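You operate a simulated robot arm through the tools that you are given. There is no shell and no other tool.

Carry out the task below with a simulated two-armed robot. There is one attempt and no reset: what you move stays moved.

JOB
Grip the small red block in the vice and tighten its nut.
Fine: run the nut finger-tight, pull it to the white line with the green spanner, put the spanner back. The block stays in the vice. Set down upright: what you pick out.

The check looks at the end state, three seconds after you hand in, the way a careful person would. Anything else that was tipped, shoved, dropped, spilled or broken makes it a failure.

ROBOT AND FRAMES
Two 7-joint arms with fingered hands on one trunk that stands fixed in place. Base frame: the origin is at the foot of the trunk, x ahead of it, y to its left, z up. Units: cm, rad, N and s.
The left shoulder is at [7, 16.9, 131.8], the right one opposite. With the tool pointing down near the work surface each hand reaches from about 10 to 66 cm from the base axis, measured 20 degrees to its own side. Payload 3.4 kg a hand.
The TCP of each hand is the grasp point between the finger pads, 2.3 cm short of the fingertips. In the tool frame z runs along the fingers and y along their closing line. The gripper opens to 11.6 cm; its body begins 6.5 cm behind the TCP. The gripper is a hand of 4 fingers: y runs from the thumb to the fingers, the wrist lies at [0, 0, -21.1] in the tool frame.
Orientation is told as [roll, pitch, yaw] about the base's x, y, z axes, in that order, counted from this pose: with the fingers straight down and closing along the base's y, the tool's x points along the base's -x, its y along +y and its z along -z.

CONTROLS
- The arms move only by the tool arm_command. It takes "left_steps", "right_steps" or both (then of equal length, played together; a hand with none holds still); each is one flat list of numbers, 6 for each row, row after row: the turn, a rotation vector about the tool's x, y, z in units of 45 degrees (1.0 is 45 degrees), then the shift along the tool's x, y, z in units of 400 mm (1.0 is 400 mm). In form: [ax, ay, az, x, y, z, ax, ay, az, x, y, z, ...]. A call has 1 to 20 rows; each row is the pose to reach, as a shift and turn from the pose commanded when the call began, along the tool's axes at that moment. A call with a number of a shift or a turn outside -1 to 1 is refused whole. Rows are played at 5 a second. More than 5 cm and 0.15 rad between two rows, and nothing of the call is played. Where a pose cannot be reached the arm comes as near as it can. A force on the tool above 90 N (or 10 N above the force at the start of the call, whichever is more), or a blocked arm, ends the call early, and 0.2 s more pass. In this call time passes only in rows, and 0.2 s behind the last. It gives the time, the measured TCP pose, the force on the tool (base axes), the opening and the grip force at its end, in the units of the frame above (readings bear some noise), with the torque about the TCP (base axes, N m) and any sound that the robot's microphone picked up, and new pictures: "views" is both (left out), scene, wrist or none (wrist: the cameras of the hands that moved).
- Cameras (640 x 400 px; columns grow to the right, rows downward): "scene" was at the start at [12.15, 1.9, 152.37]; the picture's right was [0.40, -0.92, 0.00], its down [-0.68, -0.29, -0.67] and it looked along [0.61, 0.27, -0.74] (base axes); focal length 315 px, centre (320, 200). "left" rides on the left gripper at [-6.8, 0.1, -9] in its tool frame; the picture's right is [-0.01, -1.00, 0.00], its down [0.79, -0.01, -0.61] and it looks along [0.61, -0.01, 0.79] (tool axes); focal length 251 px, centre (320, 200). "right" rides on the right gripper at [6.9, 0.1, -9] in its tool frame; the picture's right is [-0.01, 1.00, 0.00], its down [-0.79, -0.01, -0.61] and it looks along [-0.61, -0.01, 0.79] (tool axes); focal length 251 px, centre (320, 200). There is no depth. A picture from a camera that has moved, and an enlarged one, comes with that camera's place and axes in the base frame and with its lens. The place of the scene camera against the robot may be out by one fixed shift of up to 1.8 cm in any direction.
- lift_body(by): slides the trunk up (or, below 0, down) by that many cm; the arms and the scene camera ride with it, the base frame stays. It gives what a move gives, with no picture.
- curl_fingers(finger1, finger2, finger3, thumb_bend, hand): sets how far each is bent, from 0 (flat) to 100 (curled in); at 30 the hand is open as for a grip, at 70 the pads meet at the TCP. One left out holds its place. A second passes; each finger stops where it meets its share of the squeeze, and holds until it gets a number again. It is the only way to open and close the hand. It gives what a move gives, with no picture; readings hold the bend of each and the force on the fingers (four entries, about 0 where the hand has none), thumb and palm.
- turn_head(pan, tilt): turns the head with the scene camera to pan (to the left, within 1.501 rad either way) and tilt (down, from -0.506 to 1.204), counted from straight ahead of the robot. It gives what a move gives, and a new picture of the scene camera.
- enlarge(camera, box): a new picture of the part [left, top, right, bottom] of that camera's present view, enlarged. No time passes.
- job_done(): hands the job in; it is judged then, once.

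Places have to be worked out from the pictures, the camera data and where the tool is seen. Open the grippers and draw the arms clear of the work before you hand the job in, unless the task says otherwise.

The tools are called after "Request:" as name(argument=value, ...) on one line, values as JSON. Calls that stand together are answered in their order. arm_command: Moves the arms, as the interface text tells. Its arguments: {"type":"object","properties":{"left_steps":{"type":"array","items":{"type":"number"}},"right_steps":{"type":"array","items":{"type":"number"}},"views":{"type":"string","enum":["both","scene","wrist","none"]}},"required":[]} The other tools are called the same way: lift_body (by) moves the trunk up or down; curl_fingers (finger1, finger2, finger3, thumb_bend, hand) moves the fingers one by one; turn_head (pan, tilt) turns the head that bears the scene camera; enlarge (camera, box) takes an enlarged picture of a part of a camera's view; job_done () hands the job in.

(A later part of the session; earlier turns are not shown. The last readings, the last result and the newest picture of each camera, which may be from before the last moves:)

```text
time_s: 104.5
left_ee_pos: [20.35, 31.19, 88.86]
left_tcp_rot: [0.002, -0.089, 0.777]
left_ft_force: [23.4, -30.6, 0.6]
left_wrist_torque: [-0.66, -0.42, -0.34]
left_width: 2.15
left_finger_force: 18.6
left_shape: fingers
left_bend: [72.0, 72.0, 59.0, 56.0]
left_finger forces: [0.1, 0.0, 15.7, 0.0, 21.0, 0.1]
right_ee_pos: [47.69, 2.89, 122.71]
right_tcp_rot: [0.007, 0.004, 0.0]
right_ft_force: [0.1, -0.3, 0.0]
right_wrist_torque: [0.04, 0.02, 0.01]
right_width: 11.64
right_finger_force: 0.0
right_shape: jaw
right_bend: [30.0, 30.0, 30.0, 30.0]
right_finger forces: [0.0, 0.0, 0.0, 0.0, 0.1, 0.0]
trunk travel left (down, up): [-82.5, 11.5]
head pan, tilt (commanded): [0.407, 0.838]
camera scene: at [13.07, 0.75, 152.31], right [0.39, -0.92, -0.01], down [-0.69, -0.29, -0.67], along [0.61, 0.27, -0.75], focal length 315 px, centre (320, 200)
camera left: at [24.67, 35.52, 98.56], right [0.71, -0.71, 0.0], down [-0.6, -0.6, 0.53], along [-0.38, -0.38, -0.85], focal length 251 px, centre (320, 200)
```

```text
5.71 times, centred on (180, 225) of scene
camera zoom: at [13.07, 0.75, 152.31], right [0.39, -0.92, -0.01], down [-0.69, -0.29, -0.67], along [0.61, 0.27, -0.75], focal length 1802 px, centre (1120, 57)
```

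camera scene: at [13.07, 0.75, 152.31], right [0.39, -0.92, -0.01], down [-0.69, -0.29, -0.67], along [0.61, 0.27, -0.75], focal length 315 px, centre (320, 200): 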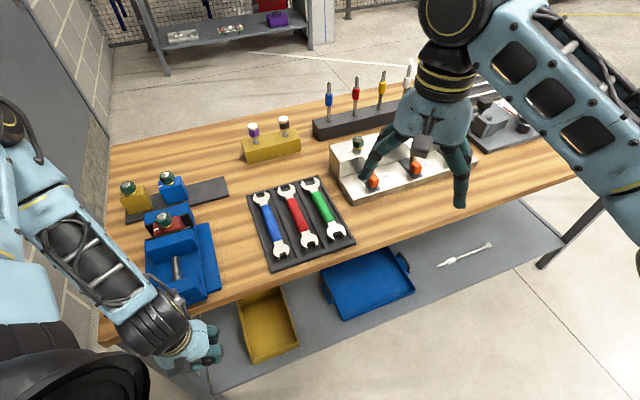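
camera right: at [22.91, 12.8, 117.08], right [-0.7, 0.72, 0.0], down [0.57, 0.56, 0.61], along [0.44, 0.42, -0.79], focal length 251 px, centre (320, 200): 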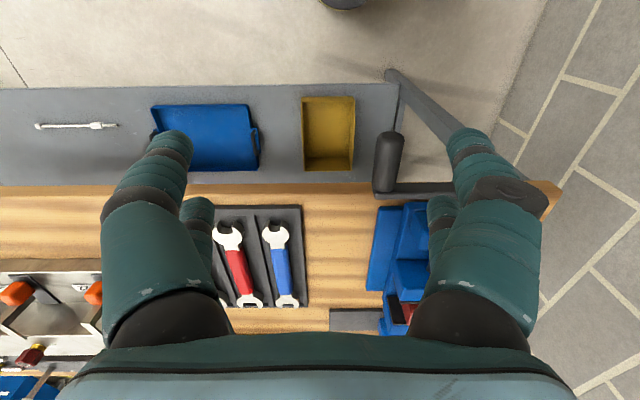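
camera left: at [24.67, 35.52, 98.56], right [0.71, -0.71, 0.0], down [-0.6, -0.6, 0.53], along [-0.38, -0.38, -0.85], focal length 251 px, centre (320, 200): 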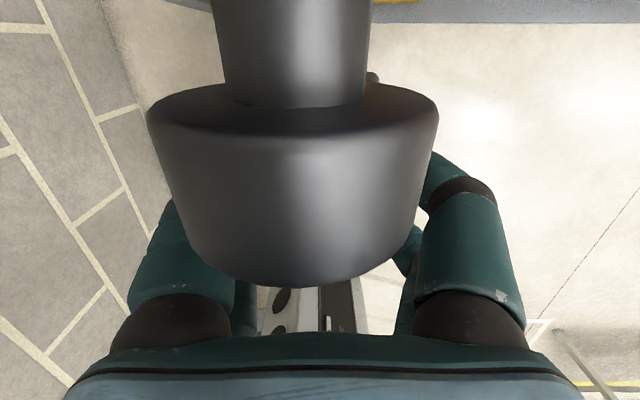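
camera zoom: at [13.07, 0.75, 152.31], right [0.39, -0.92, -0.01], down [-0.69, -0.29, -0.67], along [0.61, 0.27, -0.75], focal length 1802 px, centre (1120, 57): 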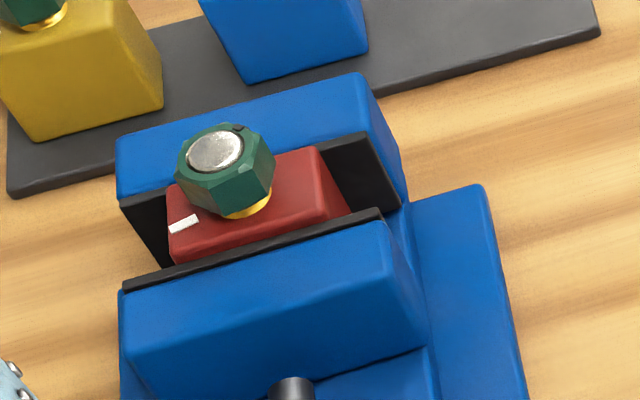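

Careful comparison of edges shows the block now spans the whole gap: its back edge lies on the fixed plate's line and its front edge on the movable plate's line. So the vice is clamped (stop at ≈ −83° under 38 N). I release the knob and raise the hand slightly.

Request:
curl_fingers(hand="left", finger1=40, finger2=40, finger3=36, thumb_bend=36)

Request:
arm_command(left_steps=[0, 0.03, 0, -0.003, -0.01, -0.03, 0, 0.07, 0, -0.005, -0.02, -0.06, 0, 0.111, 0, -0.005, -0.09, -0.07, 0, 0.111, 0, -0.005, -0.18, -0.08, 0, 0.111, 0, -0.02, -0.27, -0.12, 0, 0.111, 0, -0.05, -0.35, -0.18], views="both")

Request:
enlarge(camera="scene", box=[130, 190, 258, 360])

```text
time_s: 105.5
left_ee_pos: [19.51, 32.13, 88.79]
left_tcp_rot: [-0.003, -0.088, 0.782]
left_ft_force: [0.1, -0.1, -0.5]
left_wrist_torque: [-0.01, 0.05, -0.01]
left_width: 9.32
left_finger_force: 0.1
left_shape: fingers
left_bend: [40.0, 40.0, 36.0, 36.0]
left_finger forces: [0.1, 0.1, 0.1, 0.0, 0.0, 0.0]
right_ee_pos: [46.82, 3.78, 122.94]
right_tcp_rot: [-0.002, -0.001, -0.001]
right_ft_force: [0.3, 0.6, 0.1]
right_wrist_torque: [0.0, -0.03, -0.02]
right_width: 11.63
right_finger_force: 0.0
right_shape: jaw
right_bend: [30.0, 30.0, 30.0, 30.0]
right_finger forces: [0.1, 0.2, 0.1, 0.1, 0.0, 0.0]
trunk travel left (down, up): [-82.5, 11.5]
head pan, tilt (commanded): [0.407, 0.838]
```

```text
time_s: 106.9
left_ee_pos: [30.61, 22.89, 96.01]
left_tcp_rot: [-0.002, 0.001, 0.778]
left_ft_force: [-0.5, -0.3, 0.0]
left_wrist_torque: [0.01, 0.01, 0.02]
left_width: 9.32
left_finger_force: 0.0
left_shape: fingers
left_bend: [40.0, 40.0, 36.0, 36.0]
left_finger forces: [0.0, 0.1, 0.0, 0.0, 0.0, 0.0]
right_ee_pos: [46.97, 3.57, 122.85]
right_tcp_rot: [-0.001, -0.001, 0.001]
right_ft_force: [-0.5, 0.3, 1.0]
right_wrist_torque: [0.02, 0.01, 0.01]
right_width: 11.6
right_finger_force: 0.0
right_shape: jaw
right_bend: [30.0, 30.0, 30.0, 30.0]
right_finger forces: [0.1, 0.1, 0.0, 0.1, 0.0, 0.1]
trunk travel left (down, up): [-82.5, 11.5]
head pan, tilt (commanded): [0.407, 0.838]
camera scene: at [12.19, 1.79, 152.37], right [0.4, -0.92, 0.0], down [-0.68, -0.29, -0.67], along [0.61, 0.27, -0.74], focal length 315 px, centre (320, 200)
camera left: at [35.45, 27.69, 105.19], right [0.71, -0.71, 0.0], down [-0.56, -0.56, 0.61], along [-0.43, -0.43, -0.8], focal length 251 px, centre (320, 200)
```

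scene: 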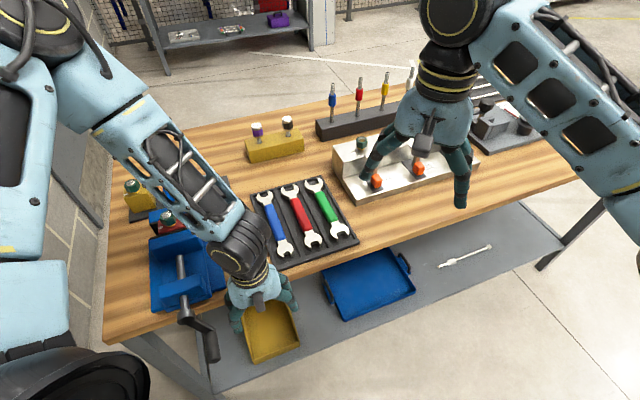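
left: 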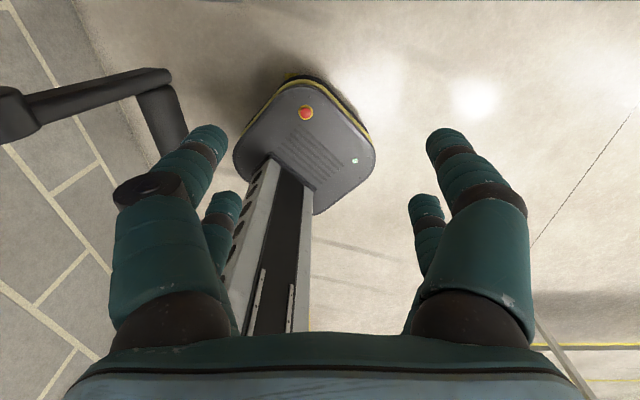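

```text
2.35 times, centred on (194, 275) of scene
camera zoom: at [12.19, 1.79, 152.37], right [0.4, -0.92, 0.0], down [-0.68, -0.29, -0.67], along [0.61, 0.27, -0.74], focal length 742 px, centre (616, 24)
```

zoom: 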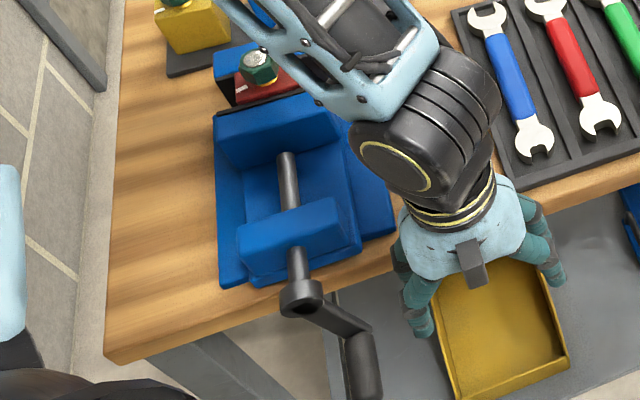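

The crank stays put and the jaw is on the block. Next the nut: I move the left hand up and over the block (d≈61.8, r≈−7.9, z≈112) to look straight at the nut.

Request:
arm_command(left_steps=[0, 0, 0, -0.075, 0.042, -0.05, 0, 0, 0, -0.15, 0.084, -0.1, 0, 0, 0, -0.225, 0.126, -0.15, 0, 0, 0, -0.3, 0.1675, -0.2, 0, 0, 0, -0.374, 0.209, -0.25, 0, 0, 0, -0.449, 0.251, -0.3, 0, 0, 0, -0.524, 0.293, -0.35, 0, 0, 0, -0.599, 0.335, -0.4], views="both")

Request:
enlarge(camera="left", box=[220, 80, 420, 240])

Request:
enlarge(camera="scene", box=[130, 190, 226, 260])

```text
time_s: 108.7
left_ee_pos: [32.99, 30.69, 100.88]
left_tcp_rot: [-0.003, 0.001, 0.781]
left_ft_force: [-0.8, 0.5, 0.0]
left_wrist_torque: [0.02, 0.01, 0.01]
left_width: 9.36
left_finger_force: 0.0
left_shape: fingers
left_bend: [40.0, 40.0, 36.0, 36.0]
left_finger forces: [0.1, 0.0, 0.1, 0.0, 0.1, 0.0]
left hand out of reach, approached as far as the arm can: row 3, 4, 5, 6, 7, 8
right_ee_pos: [46.97, 3.7, 122.96]
right_tcp_rot: [0.0, 0.0, -0.001]
right_ft_force: [0.0, -0.1, -0.5]
right_wrist_torque: [0.0, 0.0, 0.0]
right_width: 11.62
right_finger_force: 0.1
right_shape: jaw
right_bend: [30.0, 30.0, 30.0, 30.0]
right_finger forces: [0.0, 0.0, 0.1, 0.0, 0.0, 0.0]
trunk travel left (down, up): [-82.5, 11.5]
head pan, tilt (commanded): [0.407, 0.838]
camera scene: at [12.12, 1.93, 152.38], right [0.4, -0.92, 0.0], down [-0.68, -0.3, -0.67], along [0.61, 0.26, -0.74], focal length 315 px, centre (320, 200)
camera left: at [37.91, 35.52, 109.97], right [0.71, -0.7, 0.0], down [-0.56, -0.56, 0.61], along [-0.43, -0.43, -0.8], focal length 251 px, centre (320, 200)
```

scene: 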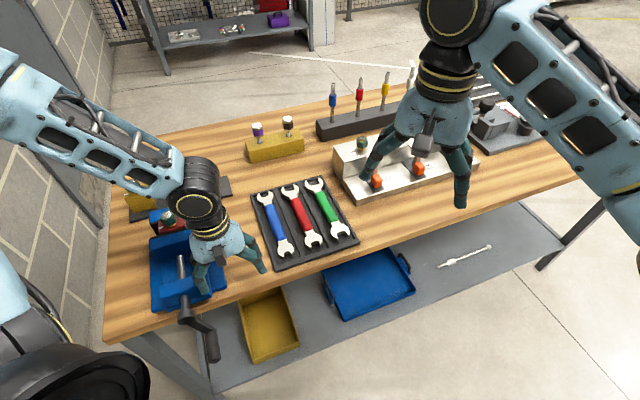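
left: 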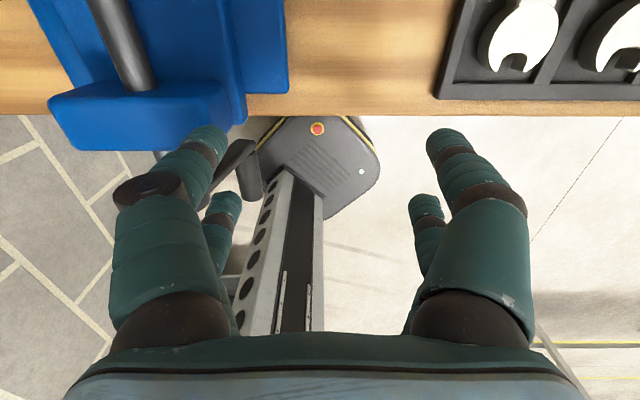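

```text
2.50 times, centred on (320, 160) of left
camera zoom: at [37.91, 35.52, 109.97], right [0.71, -0.7, 0.0], down [-0.56, -0.56, 0.61], along [-0.43, -0.43, -0.8], focal length 629 px, centre (320, 300)
```

zoom: 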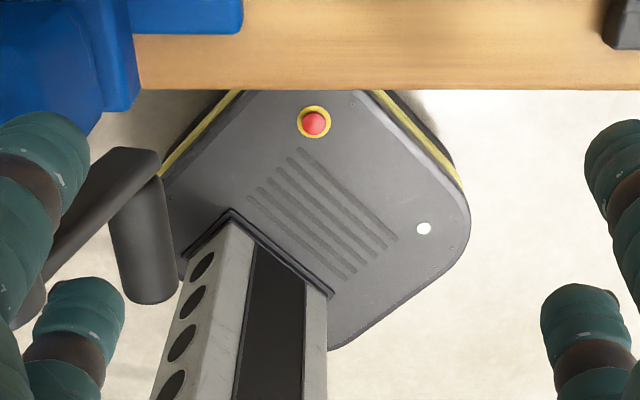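

```text
5.71 times, centred on (178, 225) of scene
camera zoom: at [12.12, 1.93, 152.38], right [0.4, -0.92, 0.0], down [-0.68, -0.3, -0.67], along [0.61, 0.26, -0.74], focal length 1802 px, centre (1131, 57)
```

zoom: 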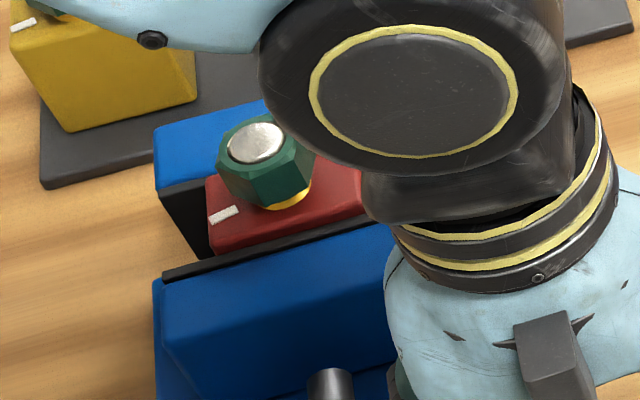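

The arm stopped part-way at d≈45, r≈1.6. From here I continue up and over to the block.

Request:
arm_command(left_steps=[0, 0, 0, 0, 0, -0.1, 0, 0, 0, -0.07, 0.02, -0.15, 0, 0, 0, -0.16, 0.08, -0.2, 0, 0, 0, -0.25, 0.14, -0.24, 0, 0, 0, -0.335, 0.19, -0.26, 0, 0, 0, -0.419, 0.238, -0.2775], views="both")

Request:
enlarge(camera="left", box=[220, 80, 420, 240])

Request:
enlarge(camera="scene", box=[130, 190, 226, 260])

```text
time_s: 110.1
left_ee_pos: [32.39, 28.73, 107.01]
left_tcp_rot: [-0.002, -0.002, 0.783]
left_ft_force: [0.5, 0.5, 1.0]
left_wrist_torque: [-0.01, -0.03, 0.0]
left_width: 9.4
left_finger_force: 0.0
left_shape: fingers
left_bend: [40.0, 40.0, 36.0, 36.0]
left_finger forces: [0.0, 0.0, 0.0, 0.1, 0.0, 0.0]
left hand out of reach, approached as far as the arm can: row 1, 2, 3, 4, 5, 6
right_ee_pos: [46.94, 3.73, 122.92]
right_tcp_rot: [-0.001, -0.003, 0.001]
right_ft_force: [-0.1, -0.3, -0.3]
right_wrist_torque: [-0.01, -0.01, 0.01]
right_width: 11.62
right_finger_force: 0.1
right_shape: jaw
right_bend: [30.0, 30.0, 30.0, 30.0]
right_finger forces: [0.1, 0.0, 0.0, 0.0, 0.1, 0.1]
trunk travel left (down, up): [-82.5, 11.5]
head pan, tilt (commanded): [0.407, 0.838]
camera scene: at [12.06, 1.99, 152.38], right [0.4, -0.92, 0.0], down [-0.68, -0.3, -0.67], along [0.61, 0.26, -0.74], focal length 315 px, centre (320, 200)
camera left: at [37.34, 33.59, 116.17], right [0.71, -0.7, 0.0], down [-0.56, -0.56, 0.61], along [-0.42, -0.43, -0.8], focal length 251 px, centre (320, 200)
```

scene: 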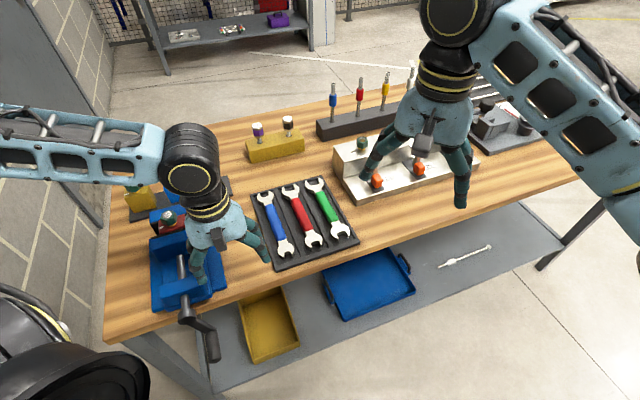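
left: 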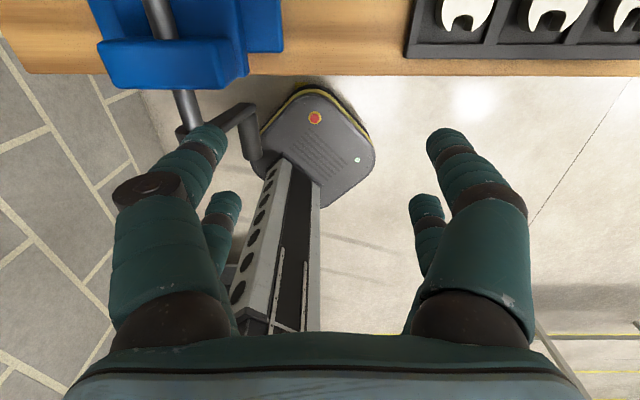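

```text
2.50 times, centred on (320, 160) of left
camera zoom: at [37.34, 33.59, 116.17], right [0.71, -0.7, 0.0], down [-0.56, -0.56, 0.61], along [-0.42, -0.43, -0.8], focal length 629 px, centre (320, 300)
```

zoom: 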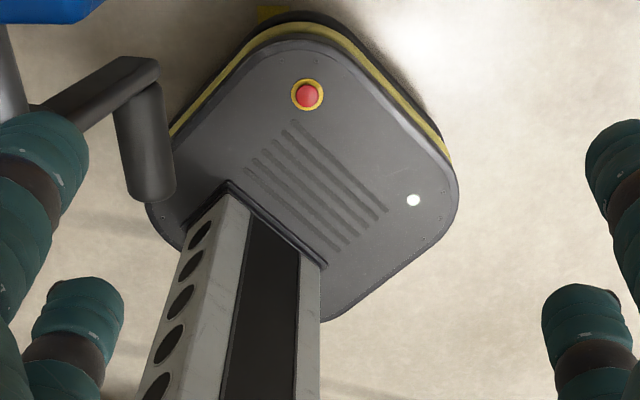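

```text
5.71 times, centred on (178, 225) of scene
camera zoom: at [12.06, 1.99, 152.38], right [0.4, -0.92, 0.0], down [-0.68, -0.3, -0.67], along [0.61, 0.26, -0.74], focal length 1802 px, centre (1131, 57)
```

zoom: 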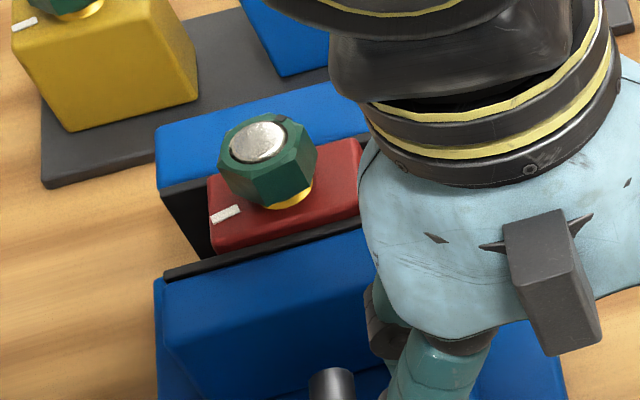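

The arm is changing its elbow posture; now it looks favourable again, so I command the move over the block once more.

Request:
arm_command(left_steps=[0, 0, 0, -0.06, 0.02, -0.05, 0, 0, 0, -0.14, 0.06, -0.09, 0, 0, 0, -0.22, 0.11, -0.125, 0, 0, 0, -0.3, 0.16, -0.125, 0, 0, 0, -0.38, 0.21, -0.125, 0, 0, 0, -0.4625, 0.2625, -0.125], views="both")

Request:
enlarge(camera="left", box=[220, 80, 420, 240])

Request:
enlarge(camera="scene", box=[130, 190, 226, 260])

```text
time_s: 111.5
left_ee_pos: [33.02, 28.17, 111.85]
left_tcp_rot: [0.0, -0.003, 0.785]
left_ft_force: [0.4, -0.9, -0.1]
left_wrist_torque: [-0.02, 0.01, 0.0]
left_width: 9.38
left_finger_force: 0.0
left_shape: fingers
left_bend: [40.0, 40.0, 36.0, 36.0]
left_finger forces: [0.0, 0.1, 0.0, 0.1, 0.0, 0.1]
left hand out of reach, approached as far as the arm can: row 1, 2, 3, 4, 5, 6
right_ee_pos: [47.02, 3.58, 122.95]
right_tcp_rot: [-0.001, 0.001, 0.001]
right_ft_force: [0.4, -0.7, 0.8]
right_wrist_torque: [0.01, -0.01, -0.01]
right_width: 11.61
right_finger_force: 0.2
right_shape: jaw
right_bend: [30.0, 30.0, 30.0, 30.0]
right_finger forces: [0.1, 0.0, 0.0, 0.0, 0.1, 0.0]
trunk travel left (down, up): [-82.5, 11.5]
head pan, tilt (commanded): [0.407, 0.838]
camera scene: at [12.15, 1.88, 152.37], right [0.4, -0.92, 0.0], down [-0.68, -0.29, -0.67], along [0.61, 0.27, -0.74], focal length 315 px, centre (320, 200)
camera left: at [37.93, 33.07, 120.99], right [0.71, -0.7, 0.0], down [-0.56, -0.57, 0.6], along [-0.42, -0.43, -0.8], focal length 251 px, centre (320, 200)
```

scene: 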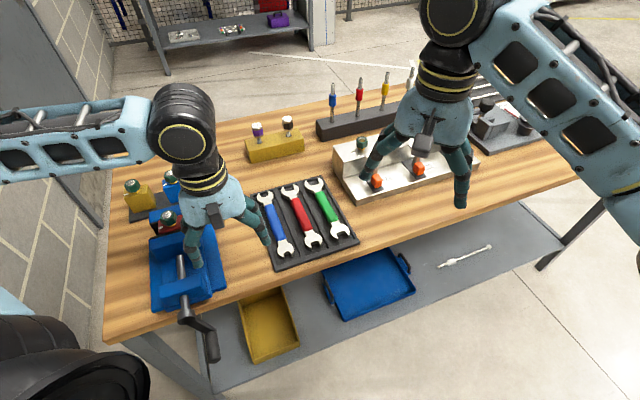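
left: 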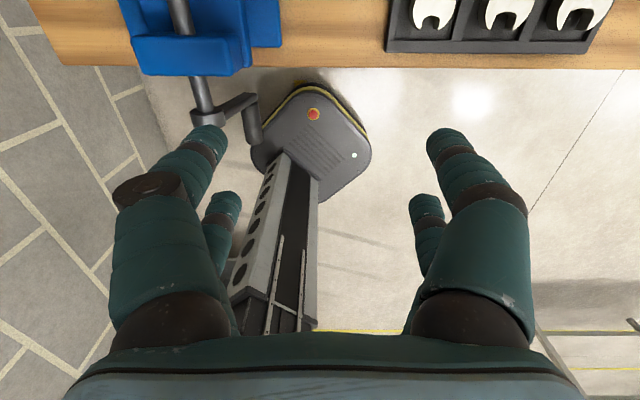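

```text
2.50 times, centred on (320, 160) of left
camera zoom: at [37.93, 33.07, 120.99], right [0.71, -0.7, 0.0], down [-0.56, -0.57, 0.6], along [-0.42, -0.43, -0.8], focal length 629 px, centre (320, 300)
```

zoom: 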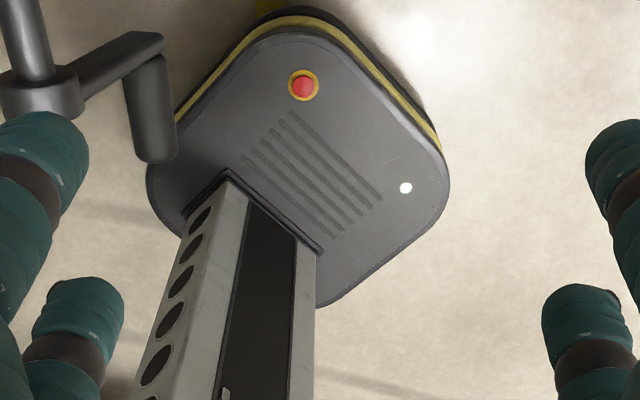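

```text
5.71 times, centred on (178, 225) of scene
camera zoom: at [12.15, 1.88, 152.37], right [0.4, -0.92, 0.0], down [-0.68, -0.29, -0.67], along [0.61, 0.27, -0.74], focal length 1802 px, centre (1131, 57)
```

zoom: 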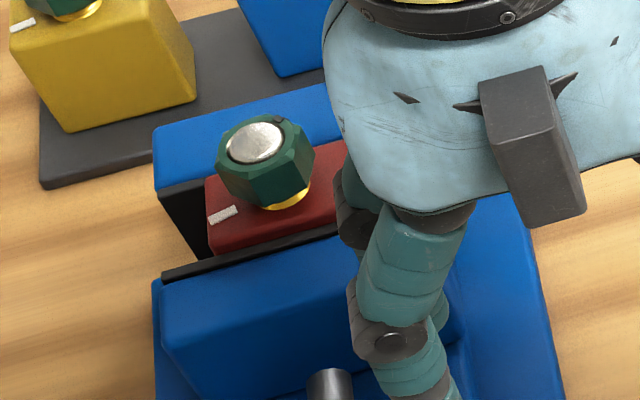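

Moving straight outward is blocked in this posture; I go left first (over the vice at z≈113), then outward.

Request:
arm_command(left_steps=[0, 0, 0, -0.01, 0.08, -0.02, 0, 0, 0, -0.03, 0.16, -0.04, 0, 0, 0, -0.06, 0.24, -0.05, 0, 0, 0, -0.1, 0.31, -0.05, 0, 0, 0, -0.15, 0.375, -0.05], views="none")

```text
time_s: 112.7
left_ee_pos: [30.22, 28.63, 113.01]
left_tcp_rot: [0.001, -0.001, 0.783]
left_ft_force: [0.6, 0.7, 0.6]
left_wrist_torque: [-0.01, -0.01, 0.01]
left_width: 9.38
left_finger_force: 0.0
left_shape: fingers
left_bend: [40.0, 40.0, 36.0, 36.0]
left_finger forces: [0.0, 0.0, 0.0, 0.0, 0.0, 0.1]
left hand out of reach, approached as far as the arm can: row 1, 2, 3, 4, 5
right_ee_pos: [46.96, 3.59, 122.87]
right_tcp_rot: [0.001, 0.001, -0.001]
right_ft_force: [0.6, 0.2, 0.4]
right_wrist_torque: [-0.01, 0.0, -0.01]
right_width: 11.58
right_finger_force: 0.1
right_shape: jaw
right_bend: [30.0, 30.0, 30.0, 30.0]
right_finger forces: [0.0, 0.0, 0.0, 0.1, 0.1, 0.0]
trunk travel left (down, up): [-82.5, 11.5]
head pan, tilt (commanded): [0.407, 0.838]
```

Still blocked, possibly a wrist joint wound up at yaw +45°. I try turning the hand toward yaw 0 here.

Request:
arm_command(left_steps=[0, 0, 0.15, 0, 0, 0, 0, 0, 0.3, 0, 0, 0, 0, 0, 0.45, 0, 0, 0, 0, 0, 0.6, 0, 0, 0, 0, 0, 0.75, 0, 0, 0], views="scene")

```text
time_s: 113.9
left_ee_pos: [28.97, 15.29, 113.84]
left_tcp_rot: [0.008, -0.006, 0.225]
left_ft_force: [-0.4, -0.6, -0.8]
left_wrist_torque: [-0.03, -0.01, 0.02]
left_width: 9.4
left_finger_force: 0.1
left_shape: fingers
left_bend: [40.0, 40.0, 36.0, 36.0]
left_finger forces: [0.0, 0.1, 0.1, 0.0, 0.0, 0.1]
left hand out of reach, approached as far as the arm can: row 1, 2, 3, 4, 5
right_ee_pos: [47.12, 3.52, 122.93]
right_tcp_rot: [0.002, -0.001, 0.002]
right_ft_force: [0.9, 0.3, 0.8]
right_wrist_torque: [0.01, 0.03, 0.03]
right_width: 11.61
right_finger_force: 0.1
right_shape: jaw
right_bend: [30.0, 30.0, 30.0, 30.0]
right_finger forces: [0.1, 0.0, 0.1, 0.1, 0.0, 0.0]
trunk travel left (down, up): [-82.5, 11.5]
head pan, tilt (commanded): [0.407, 0.838]
camera scene: at [12.29, 1.72, 152.37], right [0.4, -0.92, 0.0], down [-0.68, -0.29, -0.67], along [0.61, 0.27, -0.74], focal length 315 px, centre (320, 200)
```

scene: 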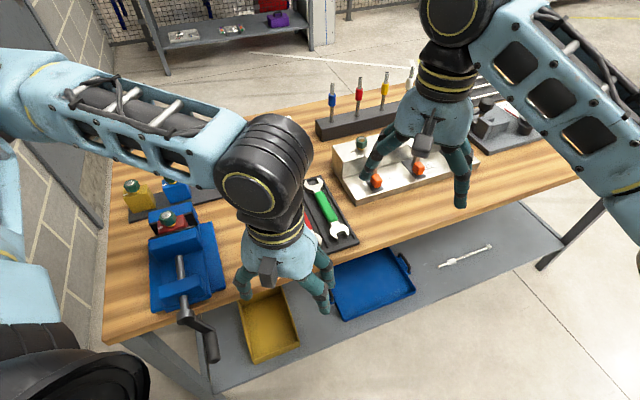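

The arm slid sideways while turning. I'll steer it back to its original start pose (36.5, 43.1, 126) to regain a good elbow posture.

Request:
arm_command(left_steps=[0, 0, 0.036, -0.042, 0.08, -0.038, 0, 0, 0.072, -0.085, 0.16, -0.077, 0, 0, 0.107, -0.127, 0.239, -0.115, 0, 0, 0.143, -0.169, 0.319, -0.154, 0, 0, 0.179, -0.211, 0.399, -0.192, 0, 0, 0.215, -0.254, 0.479, -0.23, 0, 0, 0.25, -0.296, 0.558, -0.269, 0, 0, 0.286, -0.338, 0.638, -0.307], views="scene")

```text
time_s: 115.7
left_ee_pos: [19.77, 17.2, 130.66]
left_tcp_rot: [0.004, -0.006, -0.011]
left_ft_force: [-0.1, 0.9, 0.2]
left_wrist_torque: [-0.03, -0.02, -0.01]
left_width: 9.4
left_finger_force: 0.0
left_shape: fingers
left_bend: [40.0, 40.0, 36.0, 36.0]
left_finger forces: [0.1, 0.1, 0.0, 0.1, 0.0, 0.0]
left hand out of reach, approached as far as the arm can: row 1, 2, 3, 4, 5, 6, 7, 8
right_ee_pos: [46.84, 3.73, 122.96]
right_tcp_rot: [0.0, 0.0, 0.001]
right_ft_force: [-0.5, 0.3, 0.5]
right_wrist_torque: [0.0, 0.01, -0.02]
right_width: 11.64
right_finger_force: 0.0
right_shape: jaw
right_bend: [30.0, 30.0, 30.0, 30.0]
right_finger forces: [0.1, 0.1, 0.0, 0.1, 0.0, 0.1]
trunk travel left (down, up): [-82.5, 11.5]
head pan, tilt (commanded): [0.407, 0.838]
camera scene: at [12.06, 1.95, 152.38], right [0.4, -0.92, 0.0], down [-0.68, -0.3, -0.67], along [0.61, 0.26, -0.74], focal length 315 px, centre (320, 200)
```

scene: 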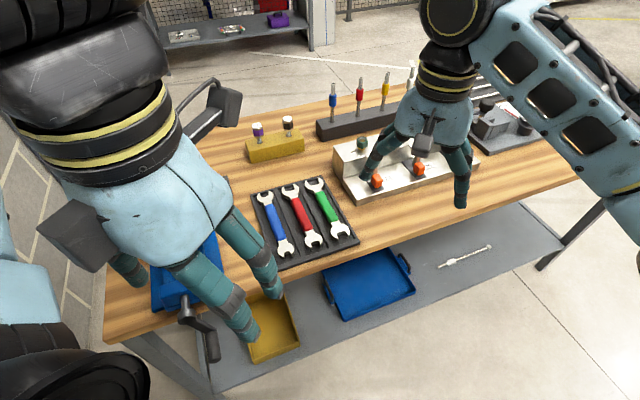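

The solver drifted closer to the shoulder. I test a simple forward move along +x from here to see which directions free it.

Request:
arm_command(left_steps=[0, 0, 0, -0.08, 0, 0, 0, 0, 0, -0.16, 0, 0, 0, 0, 0, -0.24, 0, 0, 0, 0, 0, -0.32, 0, 0], views="none")

```text
time_s: 116.7
left_ee_pos: [24.5, 11.66, 132.44]
left_tcp_rot: [0.002, -0.001, -0.031]
left_ft_force: [-0.2, -0.1, -0.6]
left_wrist_torque: [0.01, 0.0, -0.02]
left_width: 9.38
left_finger_force: 0.0
left_shape: fingers
left_bend: [40.0, 40.0, 36.0, 36.0]
left_finger forces: [0.1, 0.1, 0.1, 0.0, 0.0, 0.0]
left hand out of reach, approached as far as the arm can: row 1, 2, 3, 4
right_ee_pos: [47.01, 3.58, 122.83]
right_tcp_rot: [-0.001, 0.0, 0.0]
right_ft_force: [0.5, 0.7, -0.2]
right_wrist_torque: [0.01, -0.01, 0.01]
right_width: 11.61
right_finger_force: 0.1
right_shape: jaw
right_bend: [30.0, 30.0, 30.0, 30.0]
right_finger forces: [0.0, 0.0, 0.0, 0.0, 0.0, 0.0]
trunk travel left (down, up): [-82.5, 11.5]
head pan, tilt (commanded): [0.407, 0.838]
```

The wrist seems wound to a limit after the rolling manoeuvres (position follows yaw). I test by turning the hand the other way (yaw toward +45°) from here.

Request:
arm_command(left_steps=[0, 0, -0.15, 0, 0, 0, 0, 0, -0.3, 0, 0, 0, 0, 0, -0.45, 0, 0, 0, 0, 0, -0.6, 0, 0, 0, 0, 0, -0.75, 0, 0, 0, 0, 0, -0.9, 0, 0, 0, 0, 0, -1.0, 0, 0, 0], views="none")

Request:
arm_command(left_steps=[0, 0, -0.15, 0, 0, 0, 0, 0, -0.3, 0, 0, 0, 0, 0, -0.45, 0, 0, 0, 0, 0, -0.6, 0, 0, 0, 0, 0, -0.75, 0, 0, 0, 0, 0, -0.9, 0, 0, 0, 0, 0, -1.0, 0, 0, 0], views="scene")

```text
time_s: 118.3
left_ee_pos: [24.55, 11.67, 132.69]
left_tcp_rot: [-0.002, -0.001, 0.755]
left_ft_force: [0.1, 0.4, -0.5]
left_wrist_torque: [0.01, 0.03, 0.03]
left_width: 9.38
left_finger_force: 0.2
left_shape: fingers
left_bend: [40.0, 40.0, 36.0, 36.0]
left_finger forces: [0.0, 0.1, 0.0, 0.0, 0.1, 0.1]
right_ee_pos: [46.98, 3.62, 122.86]
right_tcp_rot: [0.0, 0.0, 0.0]
right_ft_force: [-0.7, 0.3, 0.0]
right_wrist_torque: [0.05, -0.01, 0.02]
right_width: 11.6
right_finger_force: 0.1
right_shape: jaw
right_bend: [30.0, 30.0, 30.0, 30.0]
right_finger forces: [0.0, 0.1, 0.0, 0.0, 0.0, 0.1]
trunk travel left (down, up): [-82.5, 11.5]
head pan, tilt (commanded): [0.407, 0.838]
```

```text
time_s: 119.9
left_ee_pos: [24.42, 11.77, 132.62]
left_tcp_rot: [-0.002, 0.001, 1.539]
left_ft_force: [0.5, -0.3, -0.4]
left_wrist_torque: [0.02, 0.03, 0.02]
left_width: 9.4
left_finger_force: 0.2
left_shape: fingers
left_bend: [40.0, 40.0, 36.0, 36.0]
left_finger forces: [0.0, 0.0, 0.0, 0.0, 0.0, 0.0]
right_ee_pos: [47.0, 3.63, 123.0]
right_tcp_rot: [-0.001, 0.0, -0.001]
right_ft_force: [0.2, -1.2, -0.7]
right_wrist_torque: [0.01, -0.01, -0.02]
right_width: 11.6
right_finger_force: 0.1
right_shape: jaw
right_bend: [30.0, 30.0, 30.0, 30.0]
right_finger forces: [0.1, 0.0, 0.0, 0.0, 0.0, 0.0]
trunk travel left (down, up): [-82.5, 11.5]
head pan, tilt (commanded): [0.407, 0.838]
camera scene: at [12.15, 1.88, 152.37], right [0.4, -0.92, 0.0], down [-0.68, -0.29, -0.67], along [0.61, 0.27, -0.74], focal length 315 px, centre (320, 200)
```

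scene: 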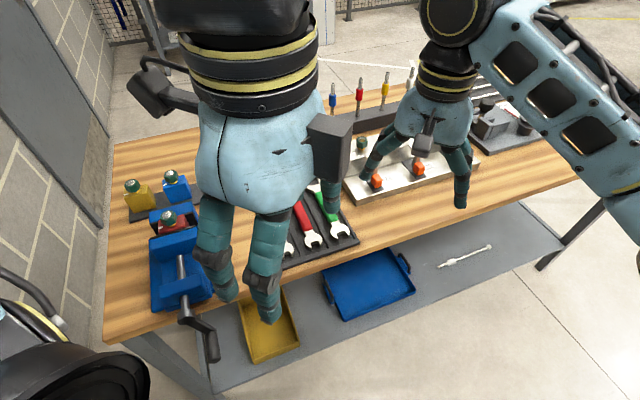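

The wrist is in the flipped branch (yaw now up to +88° freely), which is fine: I'll use yaw +135° and beyond at the vice. I move over the block with yaw ≈ 133°.

Request:
arm_command(left_steps=[0, 0, -0.1, -0.095, -0.031, 0, 0, 0, -0.2, -0.189, -0.062, 0.02, 0, 0, -0.3, -0.284, -0.093, 0.06, 0, 0, -0.4, -0.379, -0.124, 0.11, 0, 0, -0.5, -0.473, -0.156, 0.16, 0, 0, -0.6, -0.568, -0.187, 0.22, 0, 0, -0.7, -0.663, -0.218, 0.27, 0, 0, -0.8, -0.758, -0.249, 0.33, 0, 0, -0.9, -0.852, -0.28, 0.38, 0, 0, -1.0, -0.947, -0.311, 0.43], views="both")

```text
time_s: 122.1
left_ee_pos: [38.18, 49.15, 115.23]
left_tcp_rot: [0.0, 0.0, 2.326]
left_ft_force: [-0.3, -0.1, 0.3]
left_wrist_torque: [0.0, 0.03, -0.02]
left_width: 9.4
left_finger_force: 0.2
left_shape: fingers
left_bend: [40.0, 40.0, 36.0, 36.0]
left_finger forces: [0.0, 0.0, 0.0, 0.1, 0.1, 0.1]
right_ee_pos: [46.99, 3.81, 122.84]
right_tcp_rot: [-0.003, 0.001, -0.002]
right_ft_force: [0.7, 0.1, -0.5]
right_wrist_torque: [-0.02, -0.01, 0.0]
right_width: 11.61
right_finger_force: 0.1
right_shape: jaw
right_bend: [30.0, 30.0, 30.0, 30.0]
right_finger forces: [0.0, 0.1, 0.0, 0.0, 0.0, 0.0]
trunk travel left (down, up): [-82.5, 11.5]
head pan, tilt (commanded): [0.407, 0.838]
camera scene: at [12.25, 2.03, 152.36], right [0.4, -0.92, 0.0], down [-0.68, -0.3, -0.67], along [0.61, 0.26, -0.74], focal length 315 px, centre (320, 200)
camera left: at [33.46, 54.2, 124.48], right [0.72, 0.69, 0.0], down [0.55, -0.57, 0.61], along [0.42, -0.44, -0.79], focal length 251 px, centre (320, 200)
```

scene: 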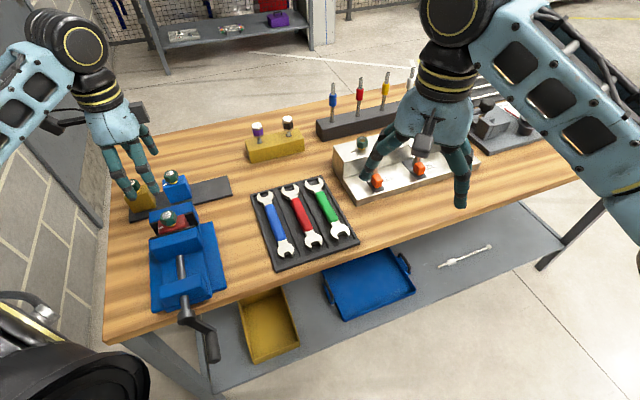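
left: 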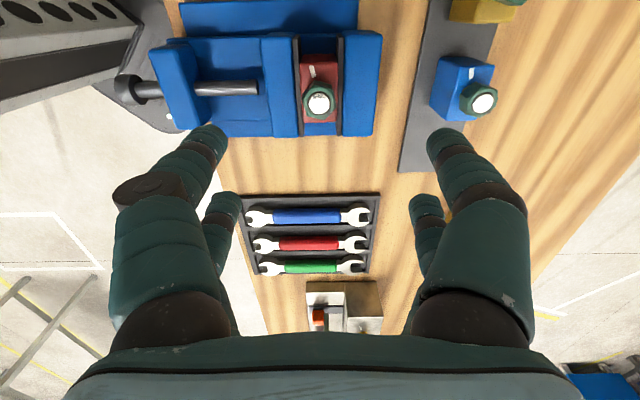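

Reached. The wrist camera now looks from the left side and shows the red block held between both jaw plates. I zoom in on the vice and nut.

Request:
enlarge(camera="left", box=[270, 40, 390, 140])

Request:
enlarge(camera="left", box=[230, 180, 400, 290])

```text
4.00 times, centred on (330, 90) of left
camera zoom: at [33.46, 54.2, 124.48], right [0.72, 0.69, 0.0], down [0.55, -0.57, 0.61], along [0.42, -0.44, -0.79], focal length 1006 px, centre (280, 640)
```

zoom: 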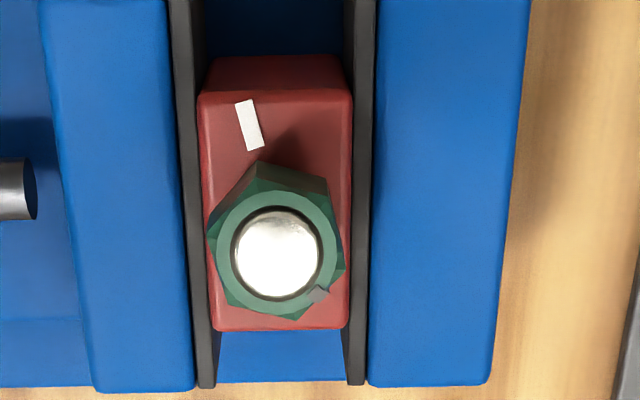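

```text
3.64 times, centred on (315, 235) of left
camera zoom: at [33.46, 54.2, 124.48], right [0.72, 0.69, 0.0], down [0.55, -0.57, 0.61], along [0.42, -0.44, -0.79], focal length 914 px, centre (338, 73)
```

zoom: 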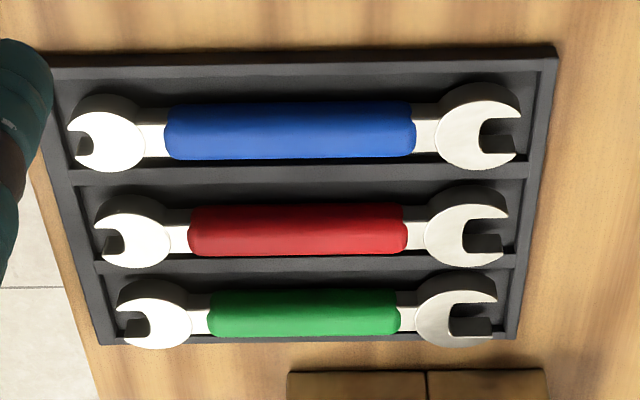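

The block is firmly between the plates; nut axis ≈ (38.27, 49.24), nut top ≈ z 101.4, its dark mark at bearing ≈0° and the white line at ≈153°. To get a long clockwise stroke I first turn the hand counter-clockwise (yaw 133° → 223°) above the nut.

Request:
curl_fingers(hand="left", finger1=42, finger2=42, finger3=42, thumb_bend=42)

Request:
arm_command(left_steps=[0, 0, -0.16, 0, 0, 0.02, 0, 0, -0.32, 0, 0, 0.04, 0, 0, -0.48, 0, 0, 0.06, 0, 0, -0.64, 0, 0, 0.08, 0, 0, -0.8, 0, 0, 0.1, 0, 0, -0.96, 0, 0, 0.11], views="none")

Request:
arm_command(left_steps=[0, 0, -0.16, 0, 0, 0, 0, 0, -0.32, 0, 0, 0, 0, 0, -0.48, 0, 0, 0, 0, 0, -0.64, 0, 0, 0, 0, 0, -0.8, 0, 0, 0, 0, 0, -0.96, 0, 0, 0], views="both")

Request:
enlarge(camera="left", box=[240, 80, 400, 200])

```text
time_s: 123.1
left_ee_pos: [38.02, 49.06, 115.41]
left_tcp_rot: [-0.002, 0.001, 2.324]
left_ft_force: [0.4, -0.2, 0.4]
left_wrist_torque: [-0.02, -0.02, 0.04]
left_width: 8.28
left_finger_force: 0.1
left_shape: fingers
left_bend: [42.0, 42.0, 42.0, 42.0]
left_finger forces: [0.1, 0.0, 0.1, 0.1, 0.0, 0.0]
right_ee_pos: [47.03, 3.59, 123.0]
right_tcp_rot: [0.0, 0.001, 0.0]
right_ft_force: [0.7, 0.1, 0.6]
right_wrist_torque: [-0.01, 0.01, -0.01]
right_width: 11.61
right_finger_force: 0.2
right_shape: jaw
right_bend: [30.0, 30.0, 30.0, 30.0]
right_finger forces: [0.0, 0.1, 0.1, 0.1, 0.0, 0.0]
trunk travel left (down, up): [-82.5, 11.5]
head pan, tilt (commanded): [0.407, 0.838]
```

```text
time_s: 124.5
left_ee_pos: [38.38, 49.15, 111.01]
left_tcp_rot: [0.0, 0.002, 3.08]
left_ft_force: [-0.8, 0.4, 0.3]
left_wrist_torque: [0.01, 0.0, -0.02]
left_width: 8.3
left_finger_force: 0.0
left_shape: fingers
left_bend: [42.0, 42.0, 42.0, 42.0]
left_finger forces: [0.0, 0.0, 0.0, 0.0, 0.0, 0.0]
right_ee_pos: [46.96, 3.66, 122.9]
right_tcp_rot: [0.0, -0.001, 0.0]
right_ft_force: [0.0, -0.6, -0.2]
right_wrist_torque: [0.02, 0.0, -0.03]
right_width: 11.61
right_finger_force: 0.1
right_shape: jaw
right_bend: [30.0, 30.0, 30.0, 30.0]
right_finger forces: [0.0, 0.0, 0.0, 0.0, 0.0, 0.1]
trunk travel left (down, up): [-82.5, 11.5]
head pan, tilt (commanded): [0.407, 0.838]
```

```text
time_s: 125.9
left_ee_pos: [38.2, 49.17, 110.92]
left_tcp_rot: [0.002, 0.001, -2.451]
left_ft_force: [0.8, -0.1, -0.8]
left_wrist_torque: [0.02, 0.02, 0.01]
left_width: 8.3
left_finger_force: 0.0
left_shape: fingers
left_bend: [42.0, 42.0, 42.0, 42.0]
left_finger forces: [0.0, 0.0, 0.0, 0.1, 0.0, 0.0]
right_ee_pos: [47.04, 3.57, 122.8]
right_tcp_rot: [0.0, 0.001, 0.0]
right_ft_force: [0.7, 0.4, 0.4]
right_wrist_torque: [-0.04, -0.02, -0.01]
right_width: 11.56
right_finger_force: 0.1
right_shape: jaw
right_bend: [30.0, 30.0, 30.0, 30.0]
right_finger forces: [0.0, 0.0, 0.1, 0.0, 0.1, 0.2]
trunk travel left (down, up): [-82.5, 11.5]
head pan, tilt (commanded): [0.407, 0.838]
camera scene: at [12.16, 1.89, 152.37], right [0.4, -0.92, 0.0], down [-0.68, -0.29, -0.67], along [0.61, 0.27, -0.74], focal length 315 px, centre (320, 200)
camera left: at [33.09, 44.72, 120.1], right [-0.64, 0.76, 0.0], down [0.61, 0.51, 0.61], along [0.47, 0.39, -0.79], focal length 251 px, centre (320, 200)
```

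scene: 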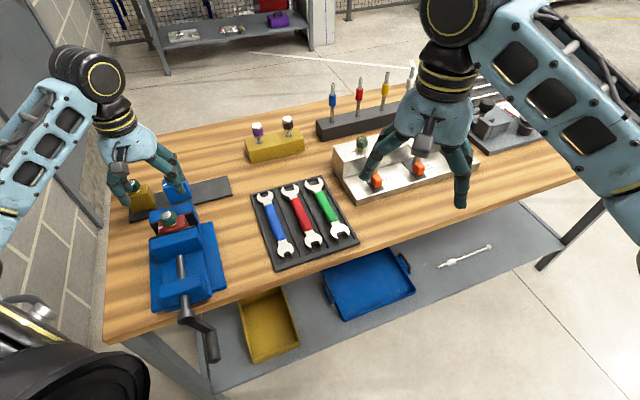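
left: 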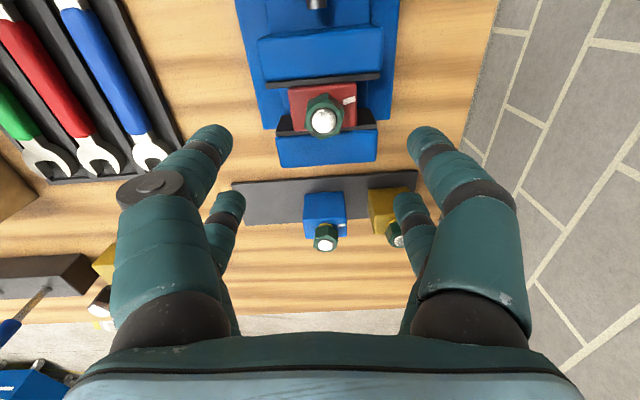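

```text
3.33 times, centred on (320, 140) of left
camera zoom: at [33.09, 44.72, 120.1], right [-0.64, 0.76, 0.0], down [0.61, 0.51, 0.61], along [0.47, 0.39, -0.79], focal length 838 px, centre (320, 400)
```

zoom: 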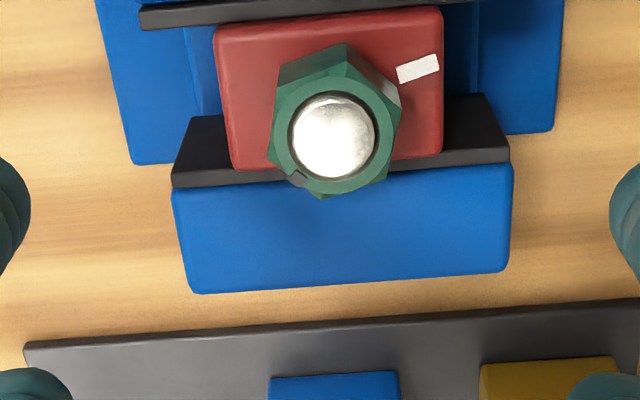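

Nut axis from both views averages to about (38.2, 49.33). I lower the open hand onto the nut so the fingertips stop just above the jaw tops.

Request:
arm_command(left_steps=[0, 0, 0, 0.001, -0.001, 0.06, 0, 0, 0, 0.002, -0.0025, 0.12, 0, 0, 0, 0.002, -0.0025, 0.17, 0, 0, 0, 0.002, -0.0025, 0.21, 0, 0, 0, 0.002, -0.0025, 0.2245], views="both")

Request:
enlarge(camera="left", box=[180, 60, 460, 240])

Request:
enlarge(camera="scene", box=[110, 170, 230, 260])

```text
time_s: 127.1
left_ee_pos: [38.18, 49.32, 101.87]
left_tcp_rot: [0.003, 0.001, -2.451]
left_ft_force: [0.0, -0.7, -0.6]
left_wrist_torque: [-0.03, -0.02, 0.01]
left_width: 8.27
left_finger_force: 0.0
left_shape: fingers
left_bend: [42.0, 42.0, 42.0, 42.0]
left_finger forces: [0.0, 0.1, 0.0, 0.0, 0.0, 0.0]
right_ee_pos: [47.02, 3.63, 122.93]
right_tcp_rot: [0.0, -0.001, 0.0]
right_ft_force: [-0.7, 0.4, 0.5]
right_wrist_torque: [0.01, -0.01, 0.03]
right_width: 11.59
right_finger_force: 0.1
right_shape: jaw
right_bend: [30.0, 30.0, 30.0, 30.0]
right_finger forces: [0.1, 0.1, 0.0, 0.0, 0.0, 0.0]
trunk travel left (down, up): [-82.5, 11.5]
head pan, tilt (commanded): [0.407, 0.838]
camera scene: at [12.16, 1.9, 152.37], right [0.4, -0.92, 0.0], down [-0.68, -0.29, -0.67], along [0.61, 0.27, -0.74], focal length 315 px, centre (320, 200)
camera left: at [33.05, 44.9, 111.16], right [-0.64, 0.77, 0.0], down [0.61, 0.51, 0.61], along [0.47, 0.39, -0.79], focal length 251 px, centre (320, 200)
```

scene: 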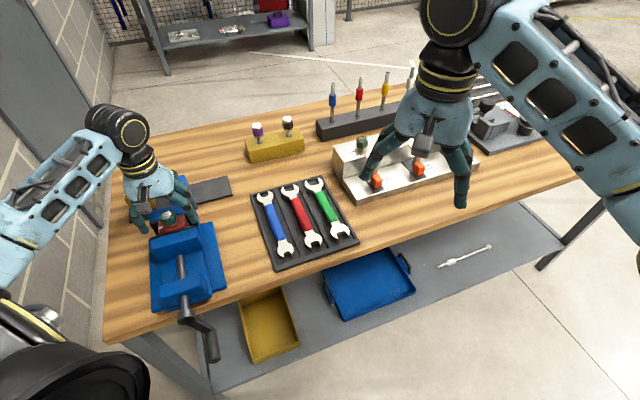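
left: 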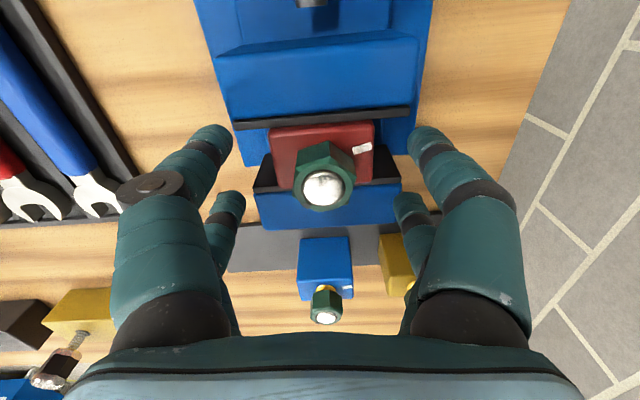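

```text
2.22 times, centred on (320, 150) of left
camera zoom: at [33.05, 44.9, 111.16], right [-0.64, 0.77, 0.0], down [0.61, 0.51, 0.61], along [0.47, 0.39, -0.79], focal length 559 px, centre (320, 311)
```

zoom: 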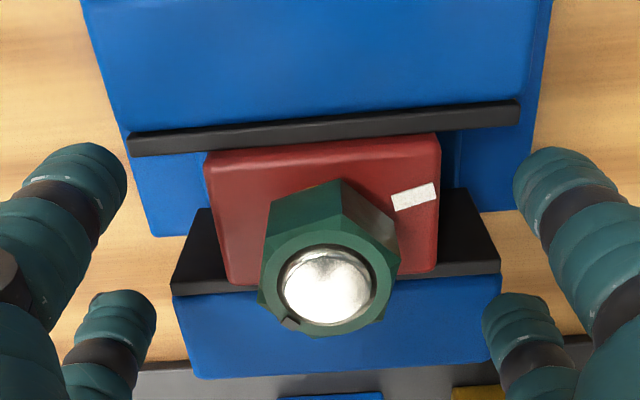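

```text
4.44 times, centred on (170, 215) of scene
camera zoom: at [12.16, 1.9, 152.37], right [0.4, -0.92, 0.0], down [-0.68, -0.29, -0.67], along [0.61, 0.27, -0.74], focal length 1402 px, centre (987, 133)
```

zoom: 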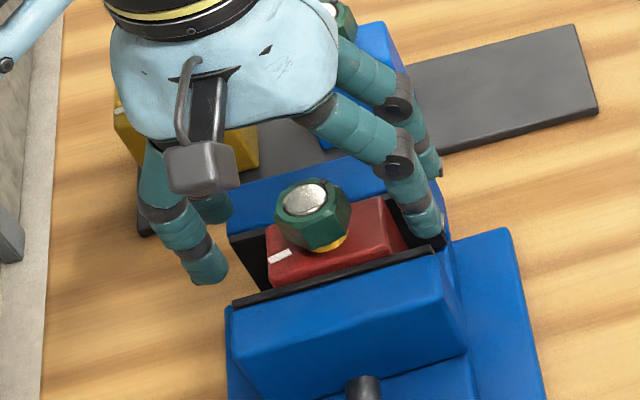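

The nut is centred between the four open digits. I close them around it.

Request:
curl_fingers(hand="left", finger1=72, finger2=72, finger3=72, thumb_bend=72)

Request:
enlarge(camera="left", box=[180, 60, 460, 240])

```text
time_s: 128.1
left_ee_pos: [38.3, 49.33, 102.15]
left_tcp_rot: [0.003, 0.001, -2.452]
left_ft_force: [-3.6, -2.0, -0.9]
left_wrist_torque: [0.02, 0.03, -0.04]
left_width: 0.81
left_finger_force: 5.4
left_shape: fingers
left_bend: [69.0, 71.0, 71.0, 68.0]
left_finger forces: [4.1, 1.5, 0.1, 0.0, 4.5, 0.0]
right_ee_pos: [46.9, 3.61, 122.87]
right_tcp_rot: [0.002, -0.001, 0.001]
right_ft_force: [1.0, 0.7, -0.1]
right_wrist_torque: [0.01, 0.0, -0.02]
right_width: 11.58
right_finger_force: 0.1
right_shape: jaw
right_bend: [30.0, 30.0, 30.0, 30.0]
right_finger forces: [0.1, 0.1, 0.0, 0.0, 0.0, 0.1]
trunk travel left (down, up): [-82.5, 11.5]
head pan, tilt (commanded): [0.407, 0.838]
```

```text
2.22 times, centred on (320, 150) of left
camera zoom: at [32.99, 44.91, 111.18], right [-0.64, 0.77, 0.0], down [0.61, 0.51, 0.61], along [0.47, 0.39, -0.79], focal length 559 px, centre (320, 311)
```

zoom: 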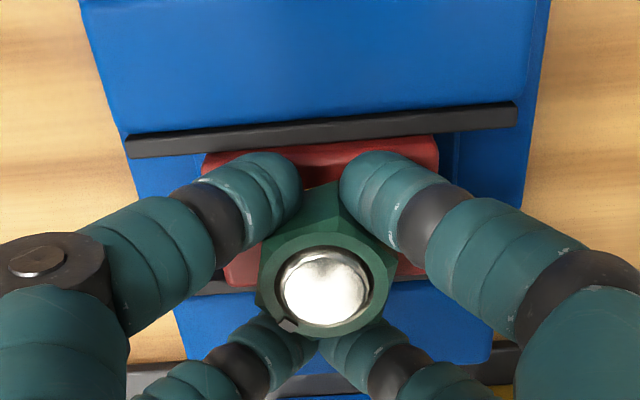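

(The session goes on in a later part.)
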